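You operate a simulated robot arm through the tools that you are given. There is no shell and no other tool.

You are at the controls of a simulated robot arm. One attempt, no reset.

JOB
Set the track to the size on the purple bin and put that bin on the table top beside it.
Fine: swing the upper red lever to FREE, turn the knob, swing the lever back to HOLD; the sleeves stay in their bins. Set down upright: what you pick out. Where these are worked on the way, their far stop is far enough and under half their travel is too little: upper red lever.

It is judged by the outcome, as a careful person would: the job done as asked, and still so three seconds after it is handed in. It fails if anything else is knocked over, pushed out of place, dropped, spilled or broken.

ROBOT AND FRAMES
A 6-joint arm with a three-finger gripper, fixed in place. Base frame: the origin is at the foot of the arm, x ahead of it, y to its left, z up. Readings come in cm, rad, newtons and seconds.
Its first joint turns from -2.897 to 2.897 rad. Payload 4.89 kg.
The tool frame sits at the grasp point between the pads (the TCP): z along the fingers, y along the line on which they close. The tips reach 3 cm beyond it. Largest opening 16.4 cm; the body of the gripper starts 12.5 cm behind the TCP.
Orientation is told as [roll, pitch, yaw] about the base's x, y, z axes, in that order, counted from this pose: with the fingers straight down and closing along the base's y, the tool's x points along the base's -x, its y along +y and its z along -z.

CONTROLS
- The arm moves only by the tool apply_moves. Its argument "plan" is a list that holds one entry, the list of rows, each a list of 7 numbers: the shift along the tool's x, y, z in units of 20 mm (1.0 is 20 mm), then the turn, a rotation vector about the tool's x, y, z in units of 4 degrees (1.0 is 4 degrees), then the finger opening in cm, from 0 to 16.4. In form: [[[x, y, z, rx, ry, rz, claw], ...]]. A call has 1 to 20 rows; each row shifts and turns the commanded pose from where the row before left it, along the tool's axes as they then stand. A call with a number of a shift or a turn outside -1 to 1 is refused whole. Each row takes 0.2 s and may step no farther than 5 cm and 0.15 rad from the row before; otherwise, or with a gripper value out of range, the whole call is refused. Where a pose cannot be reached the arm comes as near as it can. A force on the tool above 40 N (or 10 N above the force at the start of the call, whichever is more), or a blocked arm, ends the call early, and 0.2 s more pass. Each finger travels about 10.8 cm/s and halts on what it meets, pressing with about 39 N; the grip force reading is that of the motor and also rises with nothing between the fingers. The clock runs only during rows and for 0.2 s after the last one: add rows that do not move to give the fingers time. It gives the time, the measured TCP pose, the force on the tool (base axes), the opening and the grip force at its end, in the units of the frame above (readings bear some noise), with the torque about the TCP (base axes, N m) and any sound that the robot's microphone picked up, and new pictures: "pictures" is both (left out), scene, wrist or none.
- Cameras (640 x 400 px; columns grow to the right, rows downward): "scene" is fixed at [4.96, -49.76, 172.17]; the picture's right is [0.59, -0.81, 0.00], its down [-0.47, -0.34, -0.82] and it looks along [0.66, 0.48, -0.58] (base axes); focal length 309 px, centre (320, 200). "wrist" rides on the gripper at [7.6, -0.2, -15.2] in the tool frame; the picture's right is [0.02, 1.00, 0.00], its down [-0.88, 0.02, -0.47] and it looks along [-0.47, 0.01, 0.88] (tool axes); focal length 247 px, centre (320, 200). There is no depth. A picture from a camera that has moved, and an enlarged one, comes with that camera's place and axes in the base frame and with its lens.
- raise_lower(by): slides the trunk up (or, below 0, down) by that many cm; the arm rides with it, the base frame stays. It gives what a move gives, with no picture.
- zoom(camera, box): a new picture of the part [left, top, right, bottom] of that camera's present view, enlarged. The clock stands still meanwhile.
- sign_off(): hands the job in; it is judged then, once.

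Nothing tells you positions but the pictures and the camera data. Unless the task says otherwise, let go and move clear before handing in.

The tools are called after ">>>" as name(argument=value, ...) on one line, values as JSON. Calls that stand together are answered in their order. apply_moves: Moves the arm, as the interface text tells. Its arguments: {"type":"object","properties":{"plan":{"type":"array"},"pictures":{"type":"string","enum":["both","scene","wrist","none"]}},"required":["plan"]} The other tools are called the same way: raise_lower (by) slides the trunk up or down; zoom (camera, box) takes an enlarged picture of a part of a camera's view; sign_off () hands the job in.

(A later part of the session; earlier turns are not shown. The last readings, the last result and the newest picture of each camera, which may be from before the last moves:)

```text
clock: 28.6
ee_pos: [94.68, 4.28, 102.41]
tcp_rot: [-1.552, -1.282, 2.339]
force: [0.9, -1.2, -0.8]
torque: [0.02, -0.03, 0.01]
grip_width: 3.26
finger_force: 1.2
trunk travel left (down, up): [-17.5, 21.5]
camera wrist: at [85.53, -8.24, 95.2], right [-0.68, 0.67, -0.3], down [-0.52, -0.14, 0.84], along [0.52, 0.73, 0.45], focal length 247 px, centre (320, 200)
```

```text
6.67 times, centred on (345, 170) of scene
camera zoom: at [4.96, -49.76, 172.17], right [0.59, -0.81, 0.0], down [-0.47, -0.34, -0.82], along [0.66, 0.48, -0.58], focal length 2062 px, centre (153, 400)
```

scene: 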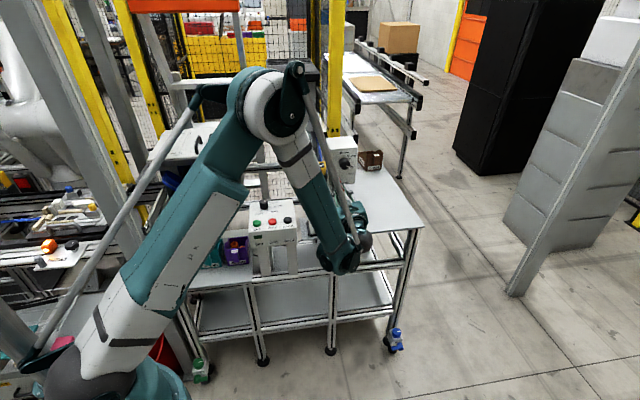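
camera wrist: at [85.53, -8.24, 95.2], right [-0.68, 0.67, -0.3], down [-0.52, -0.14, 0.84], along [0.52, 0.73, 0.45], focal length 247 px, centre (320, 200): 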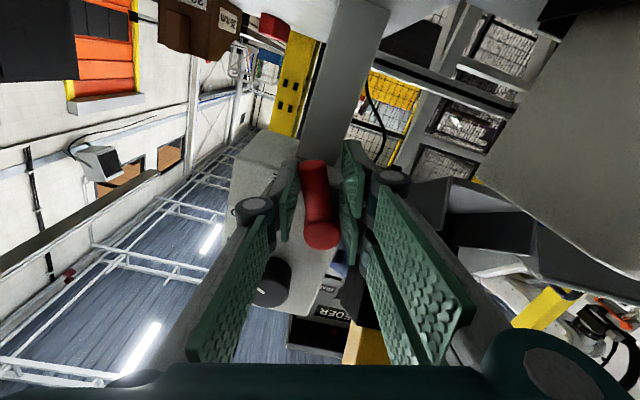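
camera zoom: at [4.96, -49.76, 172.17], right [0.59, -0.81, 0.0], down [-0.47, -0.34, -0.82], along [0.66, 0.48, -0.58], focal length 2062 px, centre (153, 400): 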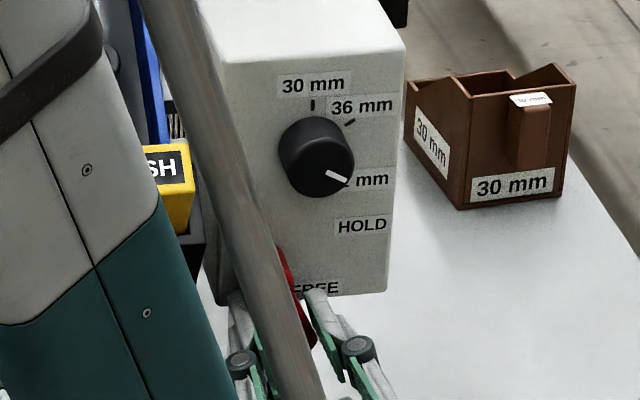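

The lever has swung about 65–70°, and the FREE label is now exposed. I'll carry on until I feel the stop.

>>> apply_moves(plan=[[[0.015, 0.13, 0, 0, 0, 1, 3.2], [0.015, 0.13, 0, 0, 0, 1, 3.2], [0.015, 0.13, 0, 0, 0, 1, 3.2], [0.015, 0.13, 0, 0, 0, 1, 3.2], [0.015, 0.13, 0, 0, 0, 1, 3.2]]])

>>> zoom(camera="wrist", box=[160, 60, 420, 240])

>>> zoom(camera="scene", box=[320, 140, 370, 200])

```text
clock: 29.8
ee_pos: [93.81, 5.13, 102.14]
tcp_rot: [1.481, -1.509, -0.696]
force: [0.1, -1.0, -0.4]
torque: [0.0, 0.0, -0.03]
grip_width: 3.27
finger_force: 0.6
trunk travel left (down, up): [-17.5, 21.5]
camera wrist: at [82.82, -5.59, 94.49], right [-0.71, 0.71, 0.04], down [-0.31, -0.36, 0.88], along [0.64, 0.61, 0.47], focal length 247 px, centre (320, 200)
```

scene: 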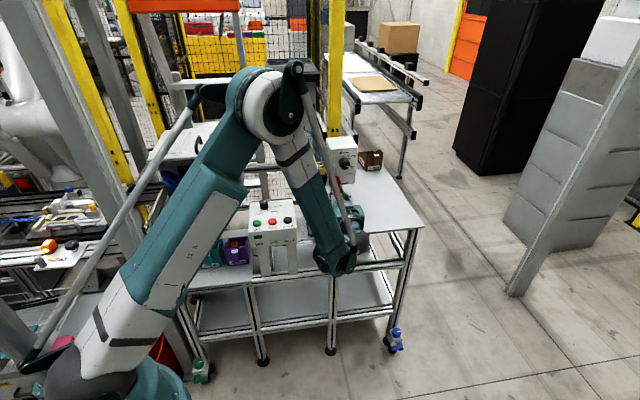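
wrist: 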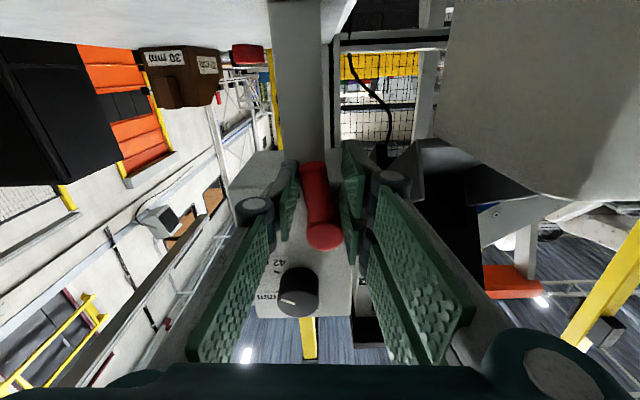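

```text
2.22 times, centred on (290, 150) of wrist
camera zoom: at [82.82, -5.59, 94.49], right [-0.71, 0.71, 0.04], down [-0.31, -0.36, 0.88], along [0.64, 0.61, 0.47], focal length 549 px, centre (387, 311)
```

zoom: 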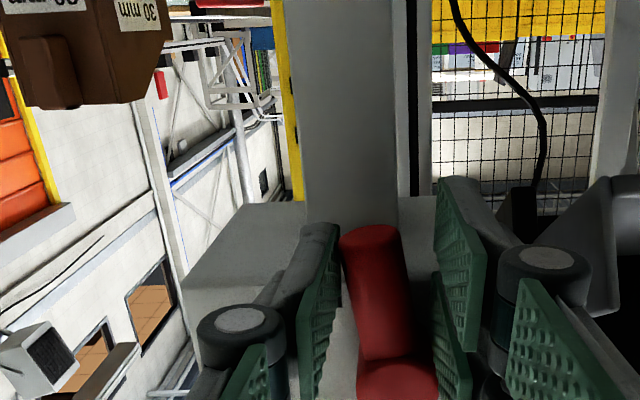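

```text
6.67 times, centred on (345, 170) of scene
camera zoom: at [4.96, -49.76, 172.17], right [0.59, -0.81, 0.0], down [-0.47, -0.34, -0.82], along [0.66, 0.48, -0.58], focal length 2062 px, centre (153, 400)
```

zoom: 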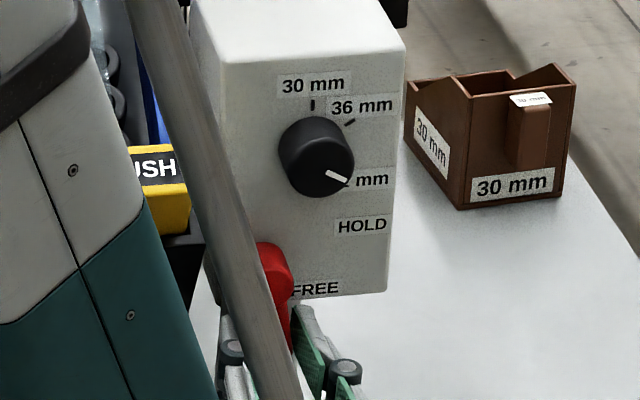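

The lever is nearly straight down. I'll push on gently a few more steps to feel for its stop.

>>> apply_moves(plan=[[[0.015, 0.13, 0, 0, 0, 1, 3.2], [0.015, 0.13, 0, 0, 0, 1, 3.2], [0.015, 0.13, 0, 0, 0, 1, 3.2], [0, 0, 0, 0, 0, 0, 3.2]]])

>>> zoom(camera="wrist", box=[160, 60, 420, 240])

>>> zoom(camera="scene", box=[320, 140, 370, 200])

```text
clock: 30.8
ee_pos: [93.32, 5.6, 102.2]
tcp_rot: [1.551, -1.301, -0.766]
force: [7.0, -7.3, 1.6]
torque: [-0.07, -0.13, -0.13]
grip_width: 3.55
finger_force: 4.6
trunk travel left (down, up): [-17.5, 21.5]
camera wrist: at [81.18, -3.98, 94.78], right [-0.68, 0.69, 0.25], down [-0.18, -0.48, 0.86], along [0.71, 0.54, 0.45], focal length 247 px, centre (320, 200)
```

scene: 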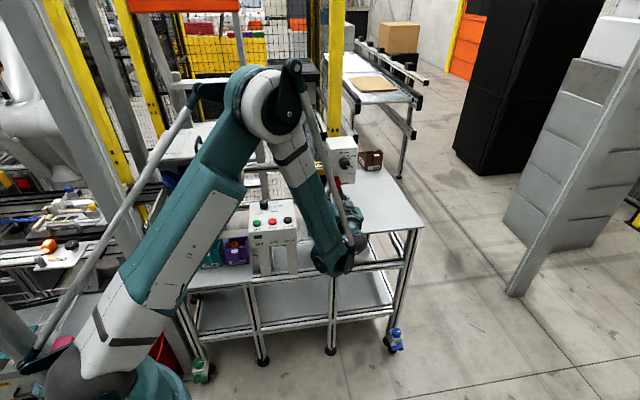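
wrist: 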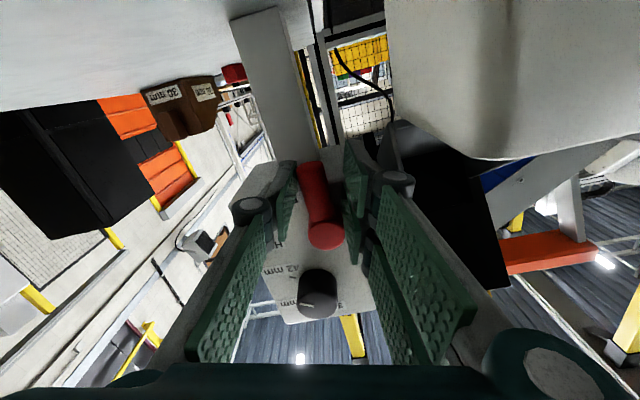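

```text
2.22 times, centred on (290, 150) of wrist
camera zoom: at [81.18, -3.98, 94.78], right [-0.68, 0.69, 0.25], down [-0.18, -0.48, 0.86], along [0.71, 0.54, 0.45], focal length 549 px, centre (387, 311)
```

zoom: 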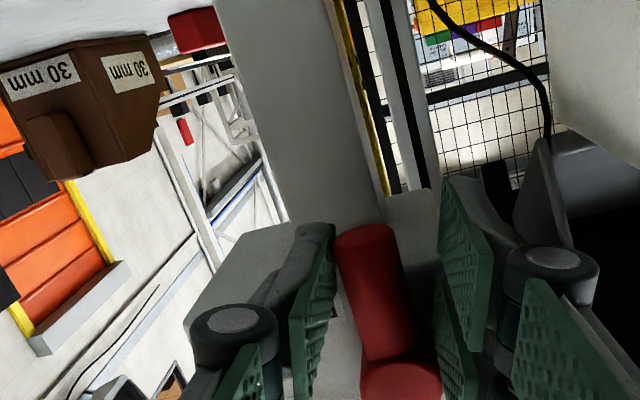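

```text
6.67 times, centred on (345, 170) of scene
camera zoom: at [4.96, -49.76, 172.17], right [0.59, -0.81, 0.0], down [-0.47, -0.34, -0.82], along [0.66, 0.48, -0.58], focal length 2062 px, centre (153, 400)
```

zoom: 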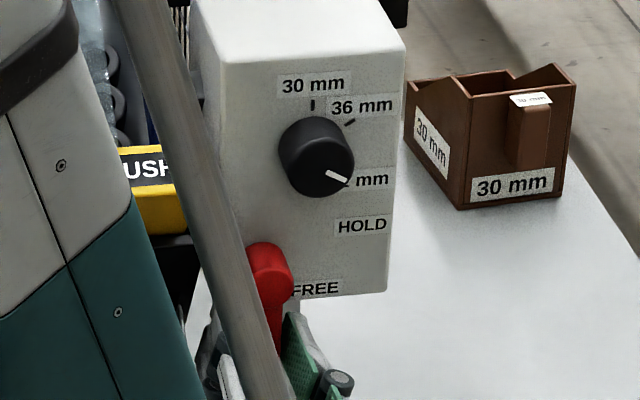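

The lever is at its far stop (about 10 N of reaction, handle straight down at FREE). I'll ease off slightly, then back straight out and look.

>>> apply_moves(plan=[[[-0.015, -0.13, 0, 0, 0, -1, 3.4], [-0.015, -0.13, 0, 0, 0, -1, 3.8], [0, 0, -0.6, 0, 0, 0, 4], [0, 0, -1, 0, 0, 0, 4], [0, 0, -1, 0, 0, 0, 4], [0, 0, -1, 0, 0, 0, 4], [0, 0, -1, 0, 0, 0, 4], [0, 0, -1, 0, 0, 0, 4]]])

>>> zoom(camera="wrist", box=[200, 60, 440, 230])

>>> zoom(camera="scene", box=[320, 140, 370, 200])

```text
clock: 32.6
ee_pos: [85.64, -2.69, 102.05]
tcp_rot: [1.527, -1.439, -0.739]
force: [0.2, 1.1, -0.2]
torque: [0.0, -0.03, 0.02]
grip_width: 4.01
finger_force: 0.0
trunk travel left (down, up): [-17.5, 21.5]
camera wrist: at [74.31, -12.94, 94.54], right [-0.7, 0.7, 0.11], down [-0.26, -0.4, 0.88], along [0.66, 0.59, 0.47], focal length 247 px, centre (320, 200)
```

scene: 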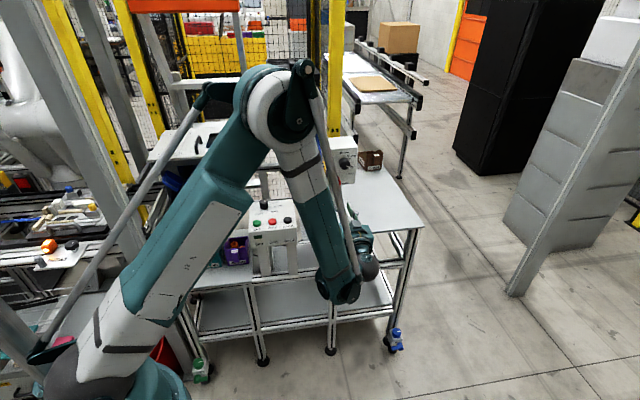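
wrist: 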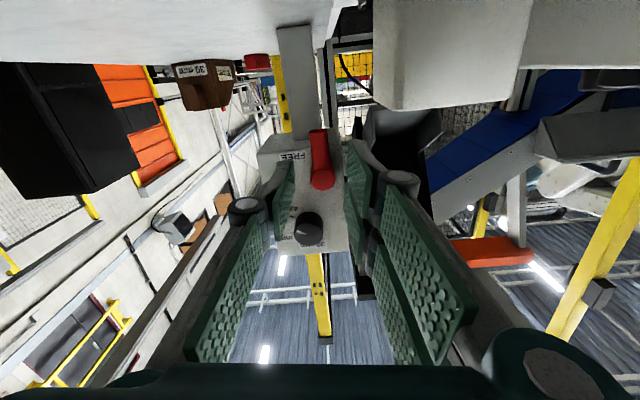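

```text
2.35 times, centred on (320, 145) of wrist
camera zoom: at [74.31, -12.94, 94.54], right [-0.7, 0.7, 0.11], down [-0.26, -0.4, 0.88], along [0.66, 0.59, 0.47], focal length 581 px, centre (320, 329)
```

zoom: 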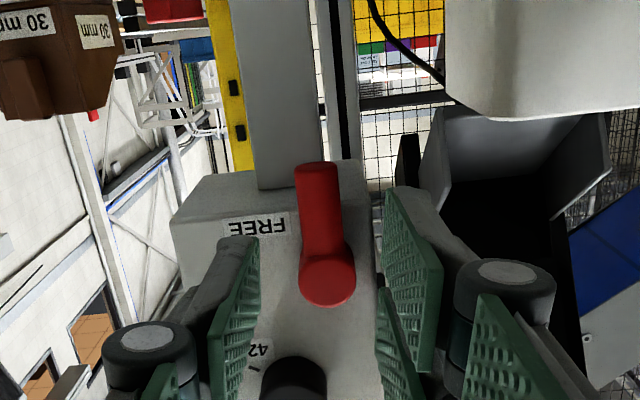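

```text
6.67 times, centred on (345, 170) of scene
camera zoom: at [4.96, -49.76, 172.17], right [0.59, -0.81, 0.0], down [-0.47, -0.34, -0.82], along [0.66, 0.48, -0.58], focal length 2062 px, centre (153, 400)
```

zoom: 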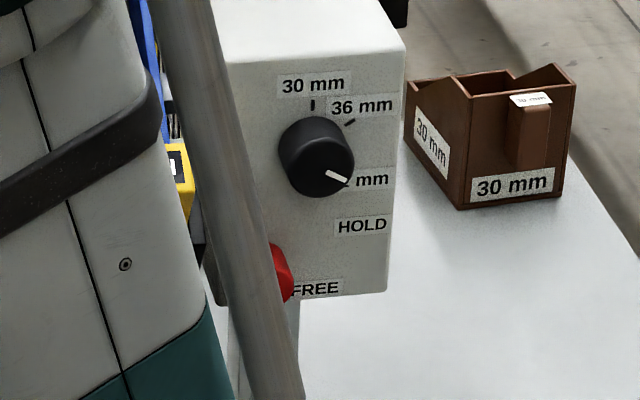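

The lever is confirmed at FREE. Next is the knob: I'll level the roll, rise to knob height (z≈114, e≈65.4) at stand-off and open the fingers to 7 cm, then check alignment.

>>> apply_moves(plan=[[[0, 0, 0, 0, 0, -0.95, 5], [0, 0, 0, 0, 0, -0.95, 6], [-1, -0.245, 0, 0, 0, 0, 7], [-1, -0.245, 0, 0, 0, 0, 7], [-1, -0.245, 0, 0, 0, 0, 7], [-1, -0.245, 0, 0, 0, 0, 7], [-1, -0.245, 0, 0, 0, 0, 7], [-1, -0.245, 0, 0, 0, 0, 7]]])

>>> zoom(camera="wrist", box=[200, 0, 440, 170])

>>> zoom(camera="scene", box=[320, 130, 380, 200])

```text
clock: 34.4
ee_pos: [88.09, -4.62, 114.25]
tcp_rot: [-0.361, -1.566, 1.147]
force: [-0.2, 0.3, 0.7]
torque: [0.01, 0.0, 0.04]
grip_width: 7.0
finger_force: 0.0
trunk travel left (down, up): [-17.5, 21.5]
camera wrist: at [77.37, -15.57, 106.59], right [-0.71, 0.71, -0.02], down [-0.35, -0.32, 0.88], along [0.62, 0.63, 0.47], focal length 247 px, centre (320, 200)
```

scene: 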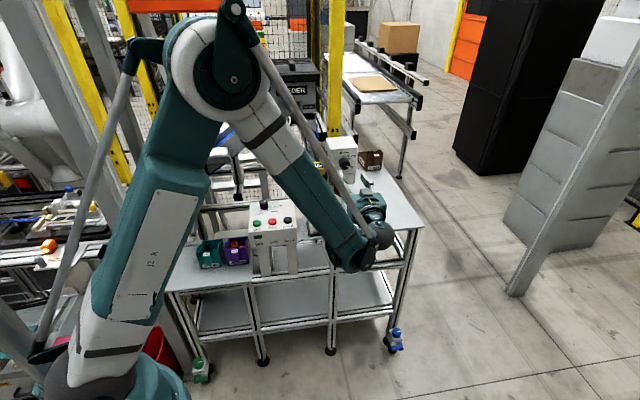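
wrist: 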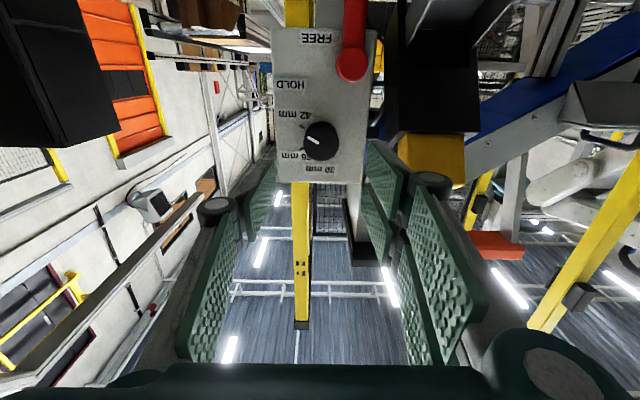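

```text
2.35 times, centred on (320, 85) of wrist
camera zoom: at [77.37, -15.57, 106.59], right [-0.71, 0.71, -0.02], down [-0.35, -0.32, 0.88], along [0.62, 0.63, 0.47], focal length 581 px, centre (320, 471)
```

zoom: 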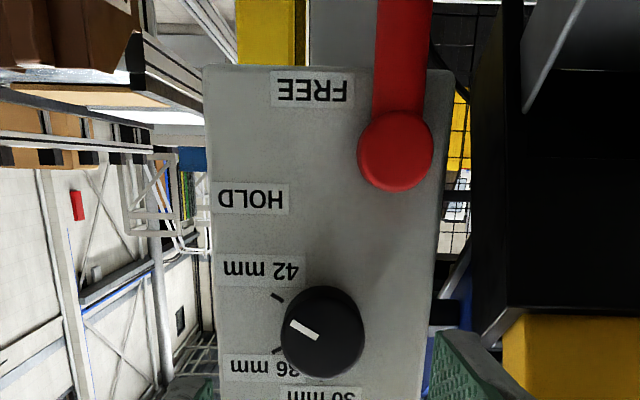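

```text
5.71 times, centred on (350, 165) of scene
camera zoom: at [4.96, -49.76, 172.17], right [0.59, -0.81, 0.0], down [-0.47, -0.34, -0.82], along [0.66, 0.48, -0.58], focal length 1767 px, centre (149, 400)
```

zoom: 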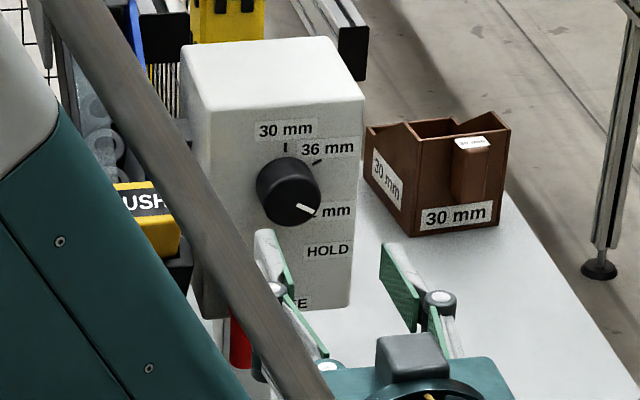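

The knob is centred at e≈65.6, z≈114.0, right on the tool axis, with the pointer at 120° (42) and 36 at 60°. I'll advance so the fingertips flank the knob.

>>> apply_moves(plan=[[[0.1, -0.04, 1, 0, 0, 0, 7], [0, 0, 1, 0, 0, 0, 7], [0, 0, 1, 0, 0, 0, 7], [0, 0, 1, 0, 0, 0, 7], [0, 0, 0.8, 0, 0, 0, 7], [0, 0, 0.5, 0, 0, 0, 7]]])

>>> zoom(camera="wrist", box=[200, 60, 440, 230])

>>> zoom(camera="scene", box=[320, 130, 380, 200])

```text
clock: 35.8
ee_pos: [95.39, 2.76, 113.87]
tcp_rot: [-0.38, -1.565, 1.165]
force: [0.4, -0.4, 0.1]
torque: [-0.04, 0.04, 0.04]
grip_width: 7.0
finger_force: 0.1
trunk travel left (down, up): [-17.5, 21.5]
camera wrist: at [84.78, -8.26, 106.28], right [-0.71, 0.71, -0.02], down [-0.35, -0.32, 0.88], along [0.62, 0.63, 0.47], focal length 247 px, centre (320, 200)
```

scene: 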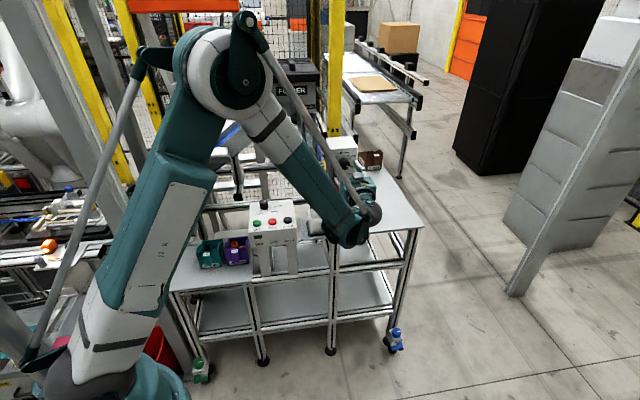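
wrist: 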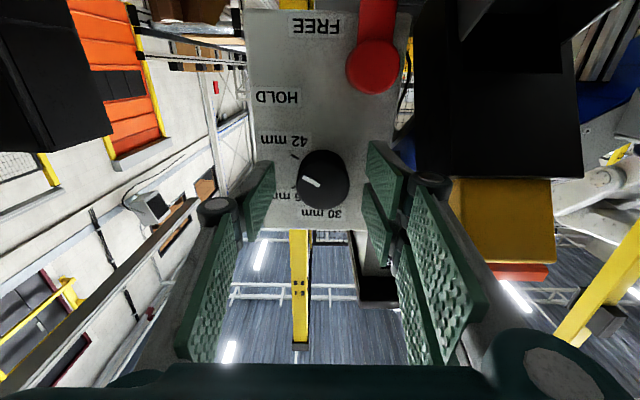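

```text
2.35 times, centred on (320, 145) of wrist
camera zoom: at [84.78, -8.26, 106.28], right [-0.71, 0.71, -0.02], down [-0.35, -0.32, 0.88], along [0.62, 0.63, 0.47], focal length 581 px, centre (320, 329)
```

zoom: 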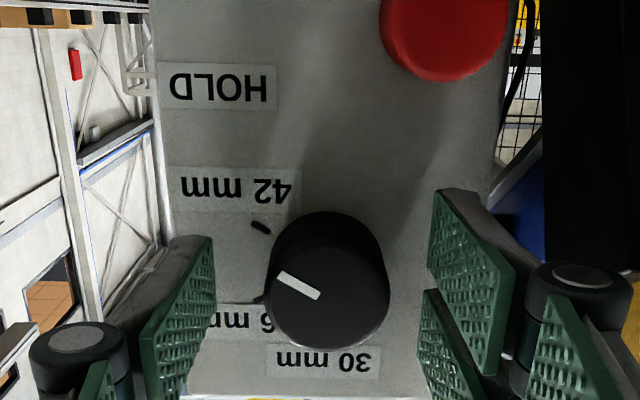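

```text
5.71 times, centred on (350, 165) of scene
camera zoom: at [4.96, -49.76, 172.17], right [0.59, -0.81, 0.0], down [-0.47, -0.34, -0.82], along [0.66, 0.48, -0.58], focal length 1767 px, centre (149, 400)
```

zoom: 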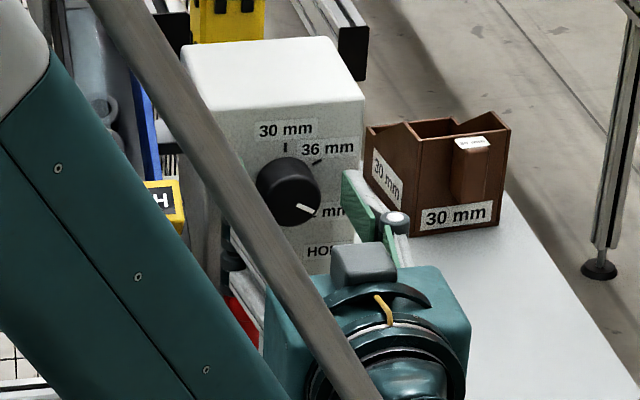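

The knob sits centred between the fingers. I'll advance 0.4 cm more and close on it.

>>> apply_moves(plan=[[[-0.05, 0, 0.2, 0, 0, 0, 6], [0, 0, 0, 0, 0, 0, 5], [0, 0, 0, 0, 0, 0, 4], [0, 0, 0, 0, 0, 0, 3.5], [0, 0, 0, 0, 0, 0, 3.5]]], pictures="wrist")

>>> zoom(camera="wrist", box=[200, 60, 440, 230])

```text
clock: 37.0
ee_pos: [95.68, 3.14, 114.08]
tcp_rot: [-0.472, -1.564, 1.261]
force: [-15.2, 13.0, -5.2]
torque: [0.09, -0.05, 0.74]
grip_width: 3.84
finger_force: 45.2
trunk travel left (down, up): [-17.5, 21.5]
camera wrist: at [84.99, -7.88, 106.39], right [-0.71, 0.71, -0.02], down [-0.35, -0.32, 0.88], along [0.62, 0.63, 0.47], focal length 247 px, centre (320, 200)
```

wrist: 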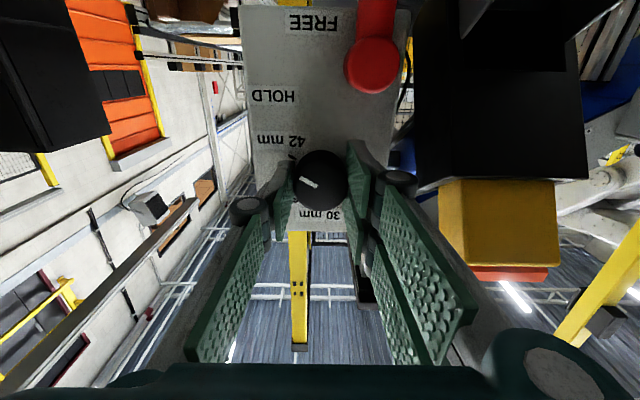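

```text
2.35 times, centred on (320, 145) of wrist
camera zoom: at [84.99, -7.88, 106.39], right [-0.71, 0.71, -0.02], down [-0.35, -0.32, 0.88], along [0.62, 0.63, 0.47], focal length 581 px, centre (320, 329)
```

zoom: 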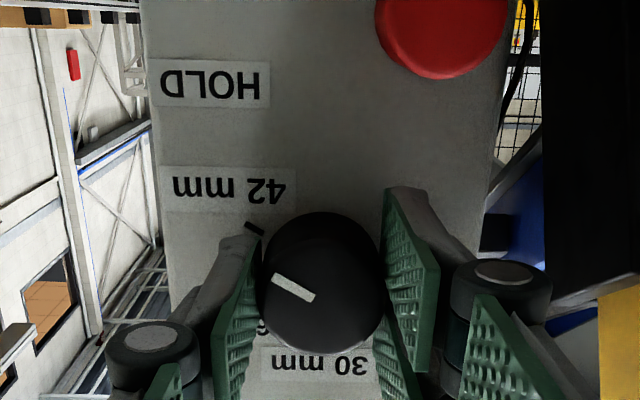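

The grip is on the knob with a sideways load of about 20 N, meaning the tool is slightly off the knob axis. I'll shift about 1 mm toward −e to centre it before turning.

>>> apply_moves(plan=[[[0.03, 0.06, 0, 0, 0, 0, 3.5], [0, 0, 0, 0, 0, 0, 3.5]]], pictures="none")

```text
clock: 37.6
ee_pos: [95.59, 3.17, 114.02]
tcp_rot: [-0.467, -1.565, 1.255]
force: [-2.1, 11.7, 7.4]
torque: [0.11, -0.12, 0.25]
grip_width: 3.83
finger_force: 44.5
trunk travel left (down, up): [-17.5, 21.5]
```

The side load dropped to about 10 N. Now I turn counter-clockwise in small steps and watch.

>>> apply_moves(plan=[[[0, 0.02, 0, 0, 0, -0.8, 3.5], [0, 0, 0, 0, 0, -0.8, 3.5], [0, 0, 0, 0, 0, -0.8, 3.5], [0, 0, 0, 0, 0, -0.8, 3.5], [0, 0, 0, 0, 0, -0.8, 3.5]]], pictures="wrist")

>>> zoom(camera="wrist", box=[200, 60, 440, 230])

>>> zoom(camera="scene", box=[320, 130, 380, 200])

```text
clock: 38.6
ee_pos: [95.53, 3.26, 113.97]
tcp_rot: [-1.551, -1.366, 2.338]
force: [2.8, 3.8, 8.5]
torque: [0.03, 0.0, -0.12]
grip_width: 3.86
finger_force: 44.4
trunk travel left (down, up): [-17.5, 21.5]
stopped in row 4: the force on the tool passed its limit at 42 N (the readings are from after the stop); the commanded pose is now the measured one
camera wrist: at [86.03, -8.91, 106.55], right [-0.69, 0.69, -0.22], down [-0.47, -0.19, 0.86], along [0.55, 0.7, 0.46], focal length 247 px, centre (320, 200)
```

wrist: 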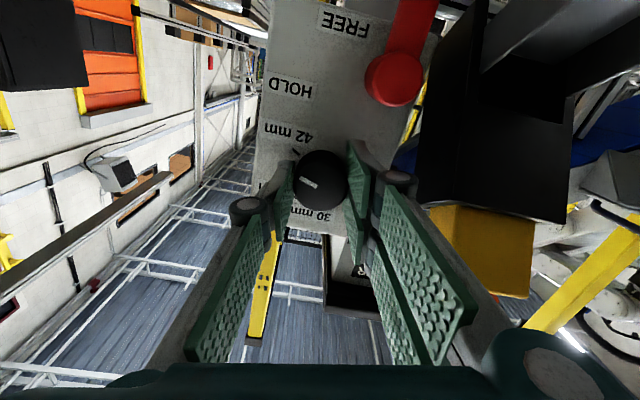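

```text
2.35 times, centred on (320, 145) of wrist
camera zoom: at [86.03, -8.91, 106.55], right [-0.69, 0.69, -0.22], down [-0.47, -0.19, 0.86], along [0.55, 0.7, 0.46], focal length 581 px, centre (320, 329)
```

zoom: 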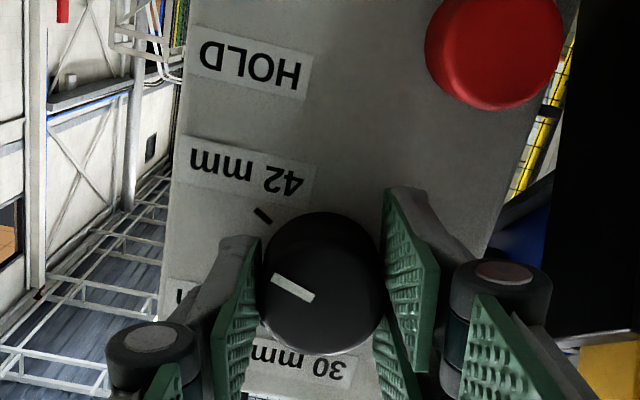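

```text
5.71 times, centred on (350, 165) of scene
camera zoom: at [4.96, -49.76, 172.17], right [0.59, -0.81, 0.0], down [-0.47, -0.34, -0.82], along [0.66, 0.48, -0.58], focal length 1767 px, centre (149, 400)
```

zoom: 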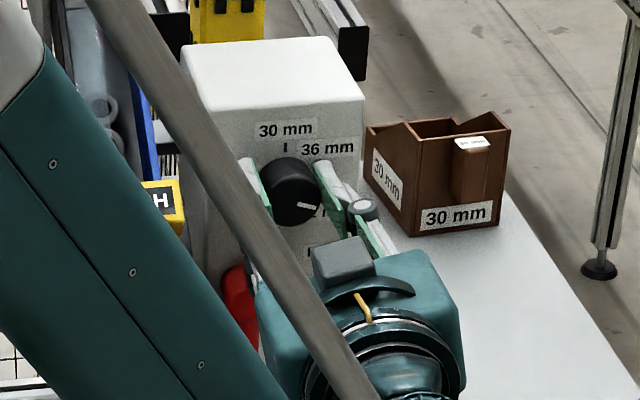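

The knob turns with the fingers (about 12° so far); the call stopped on a 42 N force peak. The forces have since relaxed. I'll continue more gently.

>>> apply_moves(plan=[[[0, 0, 0, 0, 0, -0.5, 3.6], [0, 0, 0, 0, 0, -0.5, 3.6], [0, 0, 0, 0, 0, -0.5, 3.6], [0, 0, 0, 0, 0, -0.5, 3.6], [0, 0, 0, 0, 0, -0.5, 3.6], [0, 0, 0, 0, 0, -0.5, 3.6]]], pictures="wrist")

```text
clock: 40.0
ee_pos: [95.66, 3.15, 114.04]
tcp_rot: [-1.561, -1.156, 2.346]
force: [19.5, 11.6, 20.6]
torque: [0.48, -0.48, -0.09]
grip_width: 3.85
finger_force: 45.2
trunk travel left (down, up): [-17.5, 21.5]
camera wrist: at [87.09, -9.98, 107.09], right [-0.64, 0.64, -0.42], down [-0.59, -0.07, 0.8], along [0.48, 0.77, 0.42], focal length 247 px, centre (320, 200)
```

wrist: 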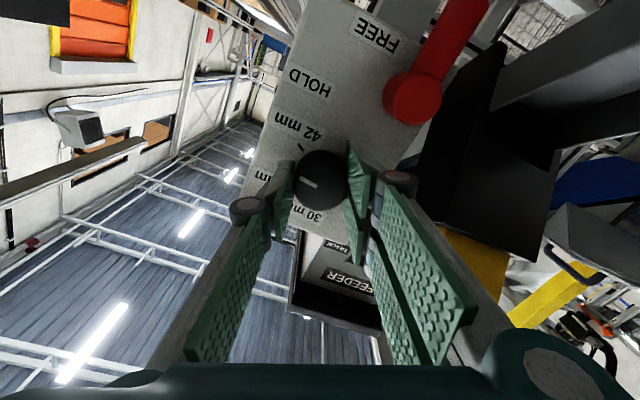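

Turned about 24° so far. I'll relieve the load slightly (up and inward) and continue.

>>> apply_moves(plan=[[[-0.03, -0.015, 0.03, 0, 0, 0, 3.6], [0, 0, 0, 0, 0, -0.5, 3.6], [0, 0, 0, 0, 0, -0.5, 3.6], [0, 0, 0, 0, 0, -0.5, 3.6], [0, 0, 0, 0, 0, -0.5, 3.6]]], pictures="wrist")

```text
clock: 41.2
ee_pos: [95.58, 3.09, 113.97]
tcp_rot: [-1.56, -1.016, 2.346]
force: [-1.6, -3.5, -6.7]
torque: [-0.25, 0.21, 0.12]
grip_width: 3.83
finger_force: 45.1
trunk travel left (down, up): [-17.5, 21.5]
camera wrist: at [87.75, -10.64, 107.62], right [-0.59, 0.59, -0.54], down [-0.67, 0.01, 0.74], along [0.44, 0.81, 0.39], focal length 247 px, centre (320, 200)
```

wrist: 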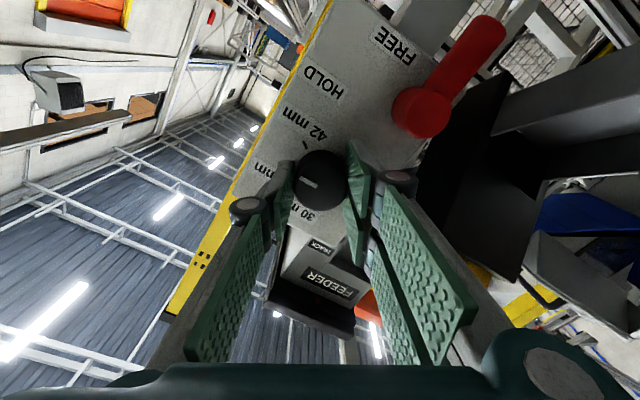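

About 32° turned, low forces. Continuing.

>>> apply_moves(plan=[[[0, 0, 0, 0, 0, -0.5, 3.6], [0, 0, 0, 0, 0, -0.5, 3.6], [0, 0, 0, 0, 0, -0.5, 3.6], [0, 0, 0, 0, 0, -0.5, 3.6], [0, 0, 0, 0, 0, -0.5, 3.6], [0, 0, 0, 0, 0, -0.5, 3.6]]], pictures="wrist")

```text
clock: 42.6
ee_pos: [95.5, 3.21, 114.0]
tcp_rot: [-1.564, -0.809, 2.351]
force: [-21.4, -7.7, -26.2]
torque: [-0.77, 0.8, 0.07]
grip_width: 3.85
finger_force: 45.0
trunk travel left (down, up): [-17.5, 21.5]
camera wrist: at [88.64, -11.52, 108.64], right [-0.5, 0.5, -0.71], down [-0.77, 0.11, 0.63], along [0.39, 0.86, 0.33], focal length 247 px, centre (320, 200)
```

wrist: 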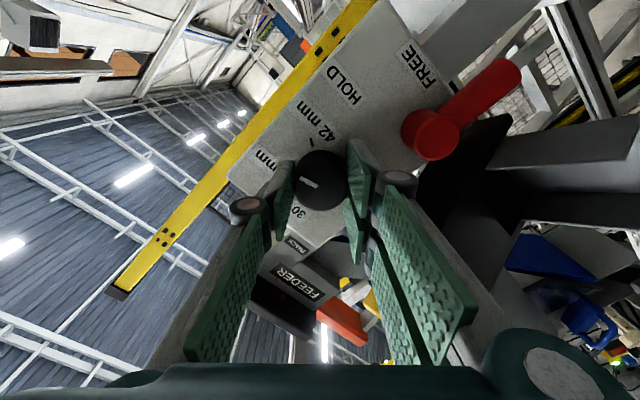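

About 44° turned. I'll relieve the load again and continue toward 60°.

>>> apply_moves(plan=[[[0.018, 0.038, -0.025, 0, 0, 0, 3.6], [0, 0, 0, 0, 0, -0.5, 3.6], [0, 0, 0, 0, 0, -0.5, 3.6], [0, 0, 0, 0, 0, -0.5, 3.6], [0, 0, 0, 0, 0, -0.5, 3.6]]], pictures="wrist")

>>> zoom(camera="wrist", box=[220, 60, 440, 230])

>>> zoom(camera="scene", box=[320, 130, 380, 200])

```text
clock: 43.8
ee_pos: [95.63, 3.2, 113.95]
tcp_rot: [-1.565, -0.669, 2.353]
force: [0.3, -4.2, 3.2]
torque: [0.17, -0.16, 0.26]
grip_width: 3.82
finger_force: 45.0
trunk travel left (down, up): [-17.5, 21.5]
camera wrist: at [89.13, -11.99, 109.42], right [-0.43, 0.42, -0.8], down [-0.83, 0.16, 0.53], along [0.36, 0.89, 0.28], focal length 247 px, centre (320, 200)
```

wrist: 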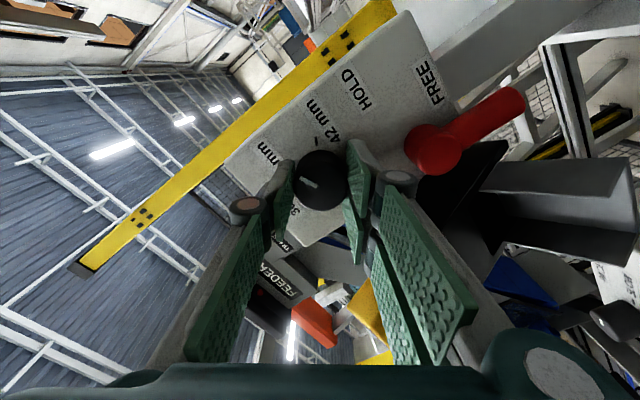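

```text
2.35 times, centred on (330, 145) of wrist
camera zoom: at [89.13, -11.99, 109.42], right [-0.43, 0.42, -0.8], down [-0.83, 0.16, 0.53], along [0.36, 0.89, 0.28], focal length 581 px, centre (296, 329)
```

zoom: 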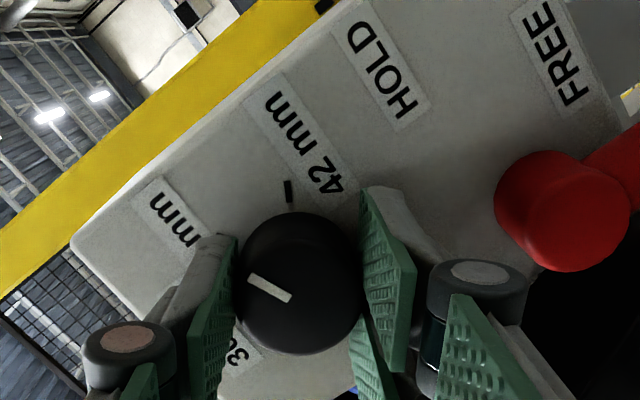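

```text
5.71 times, centred on (350, 165) of scene
camera zoom: at [4.96, -49.76, 172.17], right [0.59, -0.81, 0.0], down [-0.47, -0.34, -0.82], along [0.66, 0.48, -0.58], focal length 1767 px, centre (149, 400)
```

zoom: 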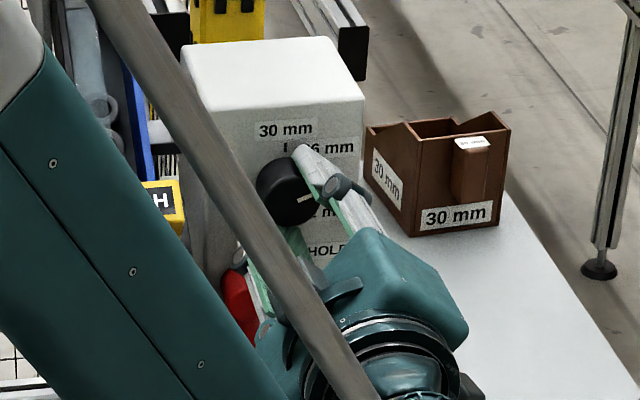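

About 52° turned without slip (the pointer is constant relative to the gripper). I'll finish the last ~8°.

>>> apply_moves(plan=[[[0, 0, 0, 0, 0, -0.5, 3.6], [0, 0, 0, 0, 0, -0.5, 3.6], [0, 0, 0, 0, 0, -0.5, 3.6], [0, 0, 0, 0, 0, -0.55, 3.6]]], pictures="wrist")

>>> zoom(camera="wrist", box=[220, 60, 440, 230])

>>> zoom(camera="scene", box=[325, 140, 365, 190])

```text
clock: 44.8
ee_pos: [95.53, 3.23, 114.1]
tcp_rot: [-1.565, -0.527, 2.353]
force: [5.7, -0.7, 8.4]
torque: [0.13, -0.12, -0.29]
grip_width: 3.82
finger_force: 45.0
trunk travel left (down, up): [-17.5, 21.5]
camera wrist: at [89.55, -12.41, 110.35], right [-0.34, 0.34, -0.88], down [-0.88, 0.21, 0.43], along [0.33, 0.92, 0.22], focal length 247 px, centre (320, 200)
```

wrist: 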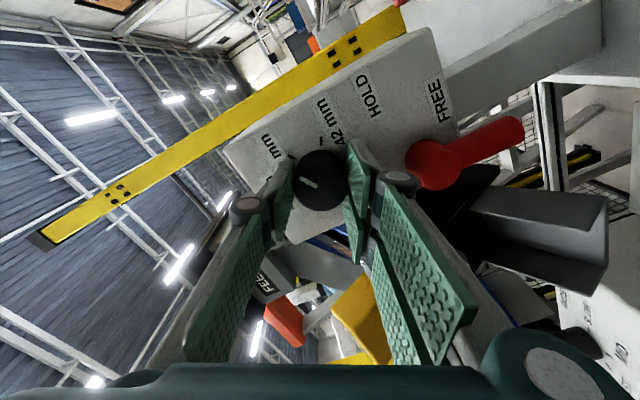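

```text
2.35 times, centred on (330, 145) of wrist
camera zoom: at [89.55, -12.41, 110.35], right [-0.34, 0.34, -0.88], down [-0.88, 0.21, 0.43], along [0.33, 0.92, 0.22], focal length 581 px, centre (296, 329)
```

zoom: 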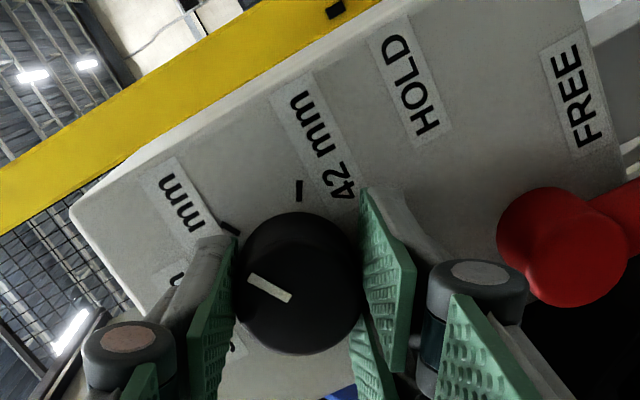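

```text
8.00 times, centred on (345, 165) of scene
camera zoom: at [4.96, -49.76, 172.17], right [0.59, -0.81, 0.0], down [-0.47, -0.34, -0.82], along [0.66, 0.48, -0.58], focal length 2474 px, centre (120, 480)
```

zoom: 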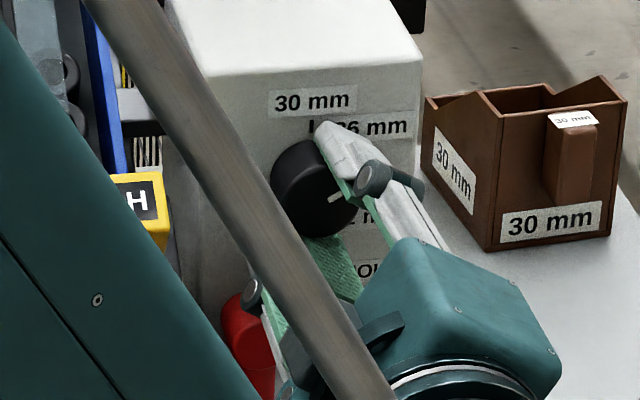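

The pointer lines up with the 36 mm tick (tool rotated 59.8°). I'll open the fingers and back away to check the setting.

>>> apply_moves(plan=[[[0, 0, 0, 0, 0, 0, 4.5], [0, 0, 0, 0, 0, 0, 5.5], [0, 0, 0, 0, 0, 0, 6], [0, 0, -0.5, 0, 0, 0, 6], [0, 0, -1, 0, 0, 0, 6], [0, 0, -1, 0, 0, 0, 6], [0, 0, -1, 0, 0, 0, 6], [0, 0, -1, 0, 0, 0, 6]]])

>>> zoom(camera="wrist", box=[220, 30, 440, 200])

>>> zoom(camera="scene", box=[325, 140, 365, 190])

```text
clock: 46.6
ee_pos: [89.16, -3.14, 114.19]
tcp_rot: [-1.565, -0.526, 2.353]
force: [0.4, 1.1, -0.1]
torque: [0.03, -0.02, -0.02]
grip_width: 6.03
finger_force: 0.0
trunk travel left (down, up): [-17.5, 21.5]
camera wrist: at [83.15, -18.8, 110.5], right [-0.34, 0.34, -0.88], down [-0.88, 0.21, 0.43], along [0.33, 0.92, 0.22], focal length 247 px, centre (320, 200)
```

scene: 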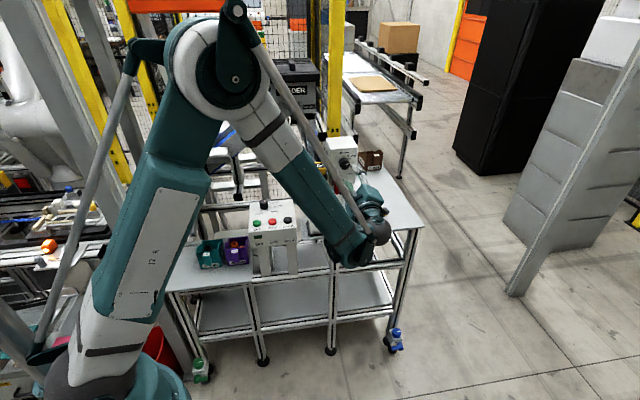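
wrist: 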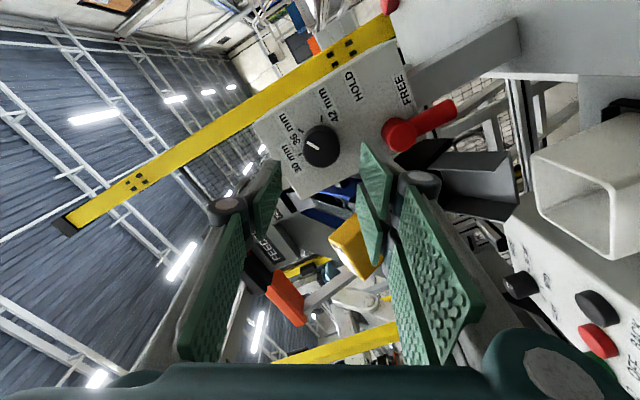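

```text
2.35 times, centred on (330, 115) of wrist
camera zoom: at [83.15, -18.8, 110.5], right [-0.34, 0.34, -0.88], down [-0.88, 0.21, 0.43], along [0.33, 0.92, 0.22], focal length 581 px, centre (296, 400)
```

zoom: 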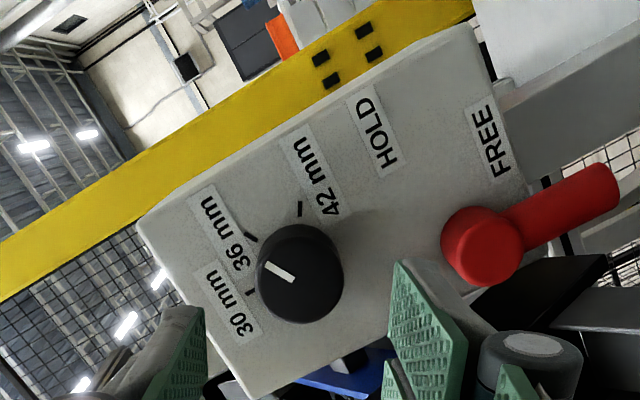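

```text
8.00 times, centred on (345, 165) of scene
camera zoom: at [4.96, -49.76, 172.17], right [0.59, -0.81, 0.0], down [-0.47, -0.34, -0.82], along [0.66, 0.48, -0.58], focal length 2474 px, centre (120, 480)
```

zoom: 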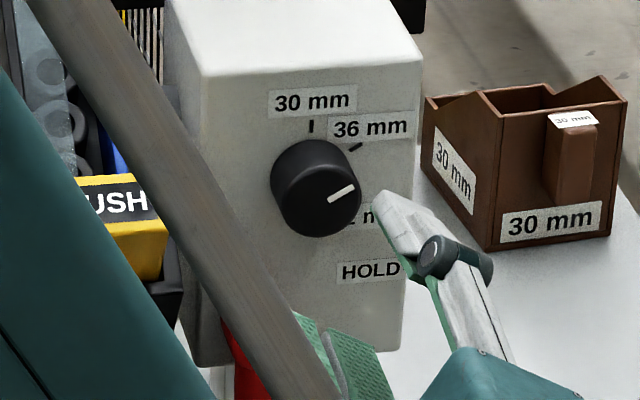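

The knob now points at 36 mm. I'll zoom further to verify the pointer against the tick before re-locking.

>>> zoom(camera="wrist", box=[280, 90, 360, 180])

>>> zoom(camera="scene", box=[335, 150, 355, 175])

```text
4.44 times, centred on (320, 135) of wrist
camera zoom: at [83.15, -18.8, 110.5], right [-0.34, 0.34, -0.88], down [-0.88, 0.21, 0.43], along [0.33, 0.92, 0.22], focal length 1098 px, centre (320, 489)
```

zoom: 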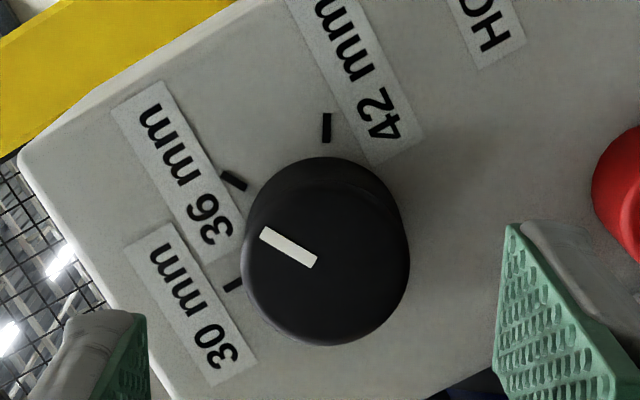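

```text
16.00 times, centred on (345, 162) of scene
camera zoom: at [4.96, -49.76, 172.17], right [0.59, -0.81, 0.0], down [-0.47, -0.34, -0.82], along [0.66, 0.48, -0.58], focal length 4948 px, centre (-80, 800)
```

zoom: 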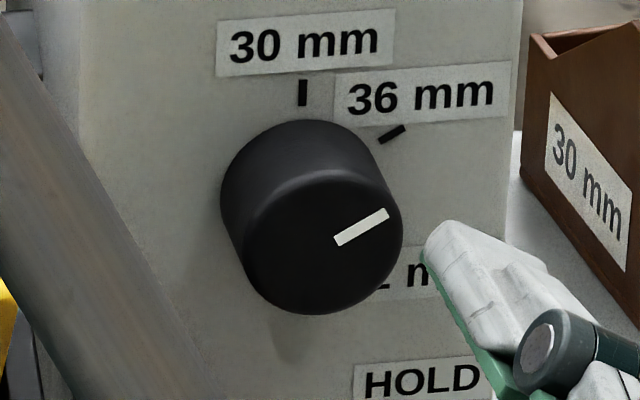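

Knob and tick are parallel: 36 mm is set. Now I roll back and go down to straddle the lever again for the return swing to HOLD.

>>> apply_moves(plan=[[[0, 0, 0, 0, 0, 0.98, 6], [0, 0, 0, 0, 0, 0.98, 5], [0, 0, 0, 0, 0, 0.98, 4], [0, 0, 0, 0, 0, 0.98, 4], [0, 0, 0, 0, 0, 0.98, 4], [0, 0, 0, 0, 0, 0.98, 4], [0, 0, 0, 0, 0, 0.98, 4], [0, 0, 0, 0, 0, 0.98, 4], [0, 0, 0, 0, 0, 0.98, 4], [0, 0, 0, 0, 0, 0.98, 4], [0, 0, 0, 0, 0, 0.98, 4], [0, 0, 0, 0, 0, 0.98, 4], [0, 0, 0, 0, 0, 0.98, 4], [0, 0, 0, 0, 0, 0.98, 4], [0, 0, 0, 0, 0, 0.98, 4], [0, 0, 0, 0, 0, 0.98, 4], [0, 0, 0, 0, 0, 0.98, 4]]], pictures="none")

>>> apply_moves(plan=[[[1, 0.108, 0, 0, 0, 0, 4], [1, 0.108, 0, 0, 0, 0, 4], [1, 0.108, 0, 0, 0, 0, 4], [1, 0.108, 0, 0, 0, 0, 4], [1, 0.108, 0, 0, 0, 0, 4], [1, 0.108, 0, 0, 0, 0, 4]]])

>>> zoom(camera="wrist", box=[200, 60, 440, 230])

```text
clock: 50.2
ee_pos: [89.34, -3.19, 114.14]
tcp_rot: [1.536, -1.453, -0.749]
force: [0.0, -0.7, 0.6]
torque: [0.0, 0.01, -0.01]
grip_width: 4.01
finger_force: 0.1
trunk travel left (down, up): [-17.5, 21.5]
```

```text
clock: 51.6
ee_pos: [87.21, -1.45, 102.28]
tcp_rot: [1.534, -1.452, -0.75]
force: [0.2, -0.2, 0.5]
torque: [0.0, 0.03, -0.03]
grip_width: 3.99
finger_force: 0.1
trunk travel left (down, up): [-17.5, 21.5]
camera wrist: at [75.92, -11.8, 94.67], right [-0.7, 0.7, 0.1], down [-0.27, -0.39, 0.88], along [0.66, 0.59, 0.47], focal length 247 px, centre (320, 200)
```

scene: 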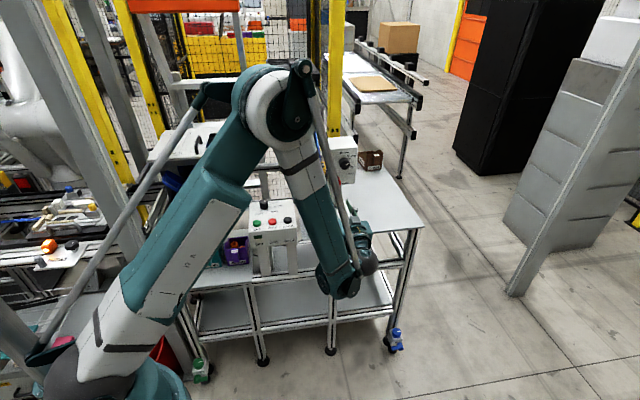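
wrist: 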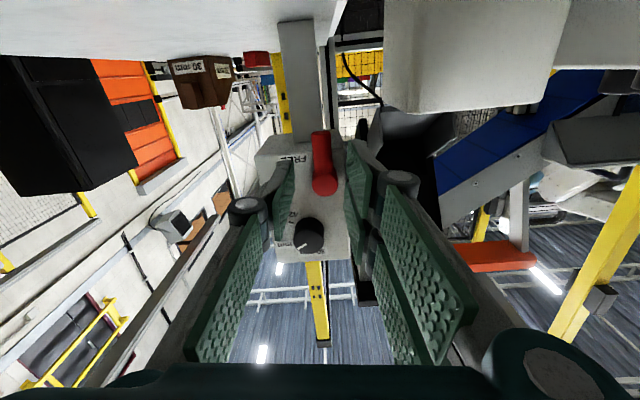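

```text
2.35 times, centred on (320, 145) of wrist
camera zoom: at [75.92, -11.8, 94.67], right [-0.7, 0.7, 0.1], down [-0.27, -0.39, 0.88], along [0.66, 0.59, 0.47], focal length 581 px, centre (320, 329)
```

zoom: 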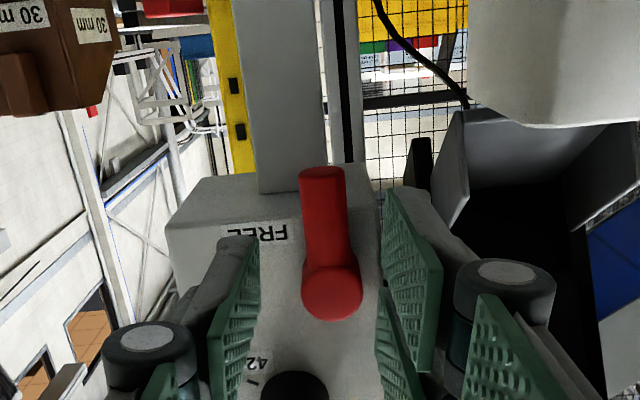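

The lever handle is centred between the fingers. I'll advance to working depth and narrow to 3.2 cm.

>>> apply_moves(plan=[[[0, 0, 1, 0, 0, 0, 4], [0, 0, 1, 0, 0, 0, 4], [0, 0, 1, 0, 0, 0, 4], [0, 0, 1, 0, 0, 0, 4], [0, 0, 0.55, 0, 0, 0, 3.6], [0, 0, 0, 0, 0, 0, 3.2], [0, 0, 0, 0, 0, 0, 3.2]]], pictures="wrist")

>>> zoom(camera="wrist", box=[200, 60, 440, 230])

```text
clock: 53.2
ee_pos: [93.63, 5.08, 102.41]
tcp_rot: [1.531, -1.45, -0.745]
force: [-7.4, 4.0, -6.5]
torque: [-0.25, -0.14, 0.24]
grip_width: 3.47
finger_force: 3.7
trunk travel left (down, up): [-17.5, 21.5]
camera wrist: at [82.33, -5.26, 94.72], right [-0.7, 0.7, 0.1], down [-0.27, -0.39, 0.88], along [0.66, 0.59, 0.47], focal length 247 px, centre (320, 200)
```

wrist: 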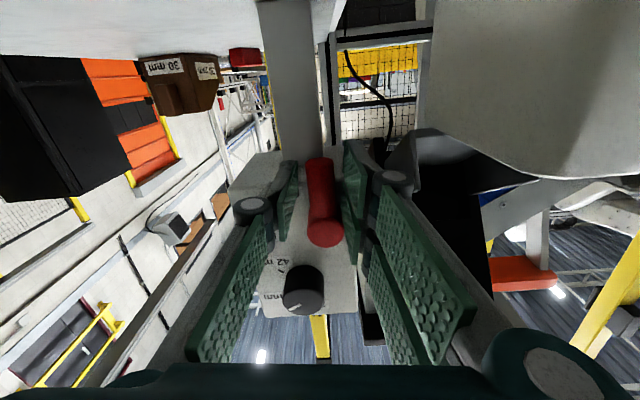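

```text
2.35 times, centred on (320, 145) of wrist
camera zoom: at [82.33, -5.26, 94.72], right [-0.7, 0.7, 0.1], down [-0.27, -0.39, 0.88], along [0.66, 0.59, 0.47], focal length 581 px, centre (320, 329)
```

zoom: 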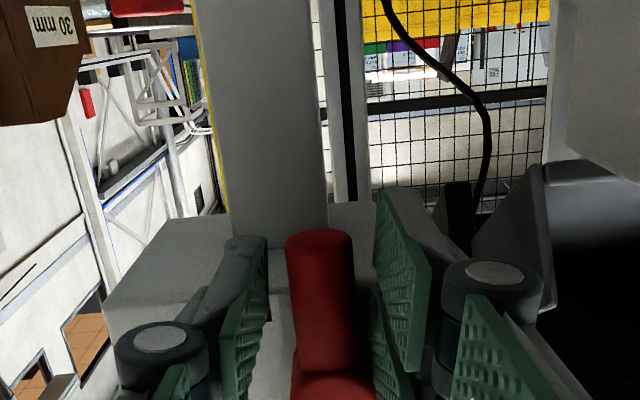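

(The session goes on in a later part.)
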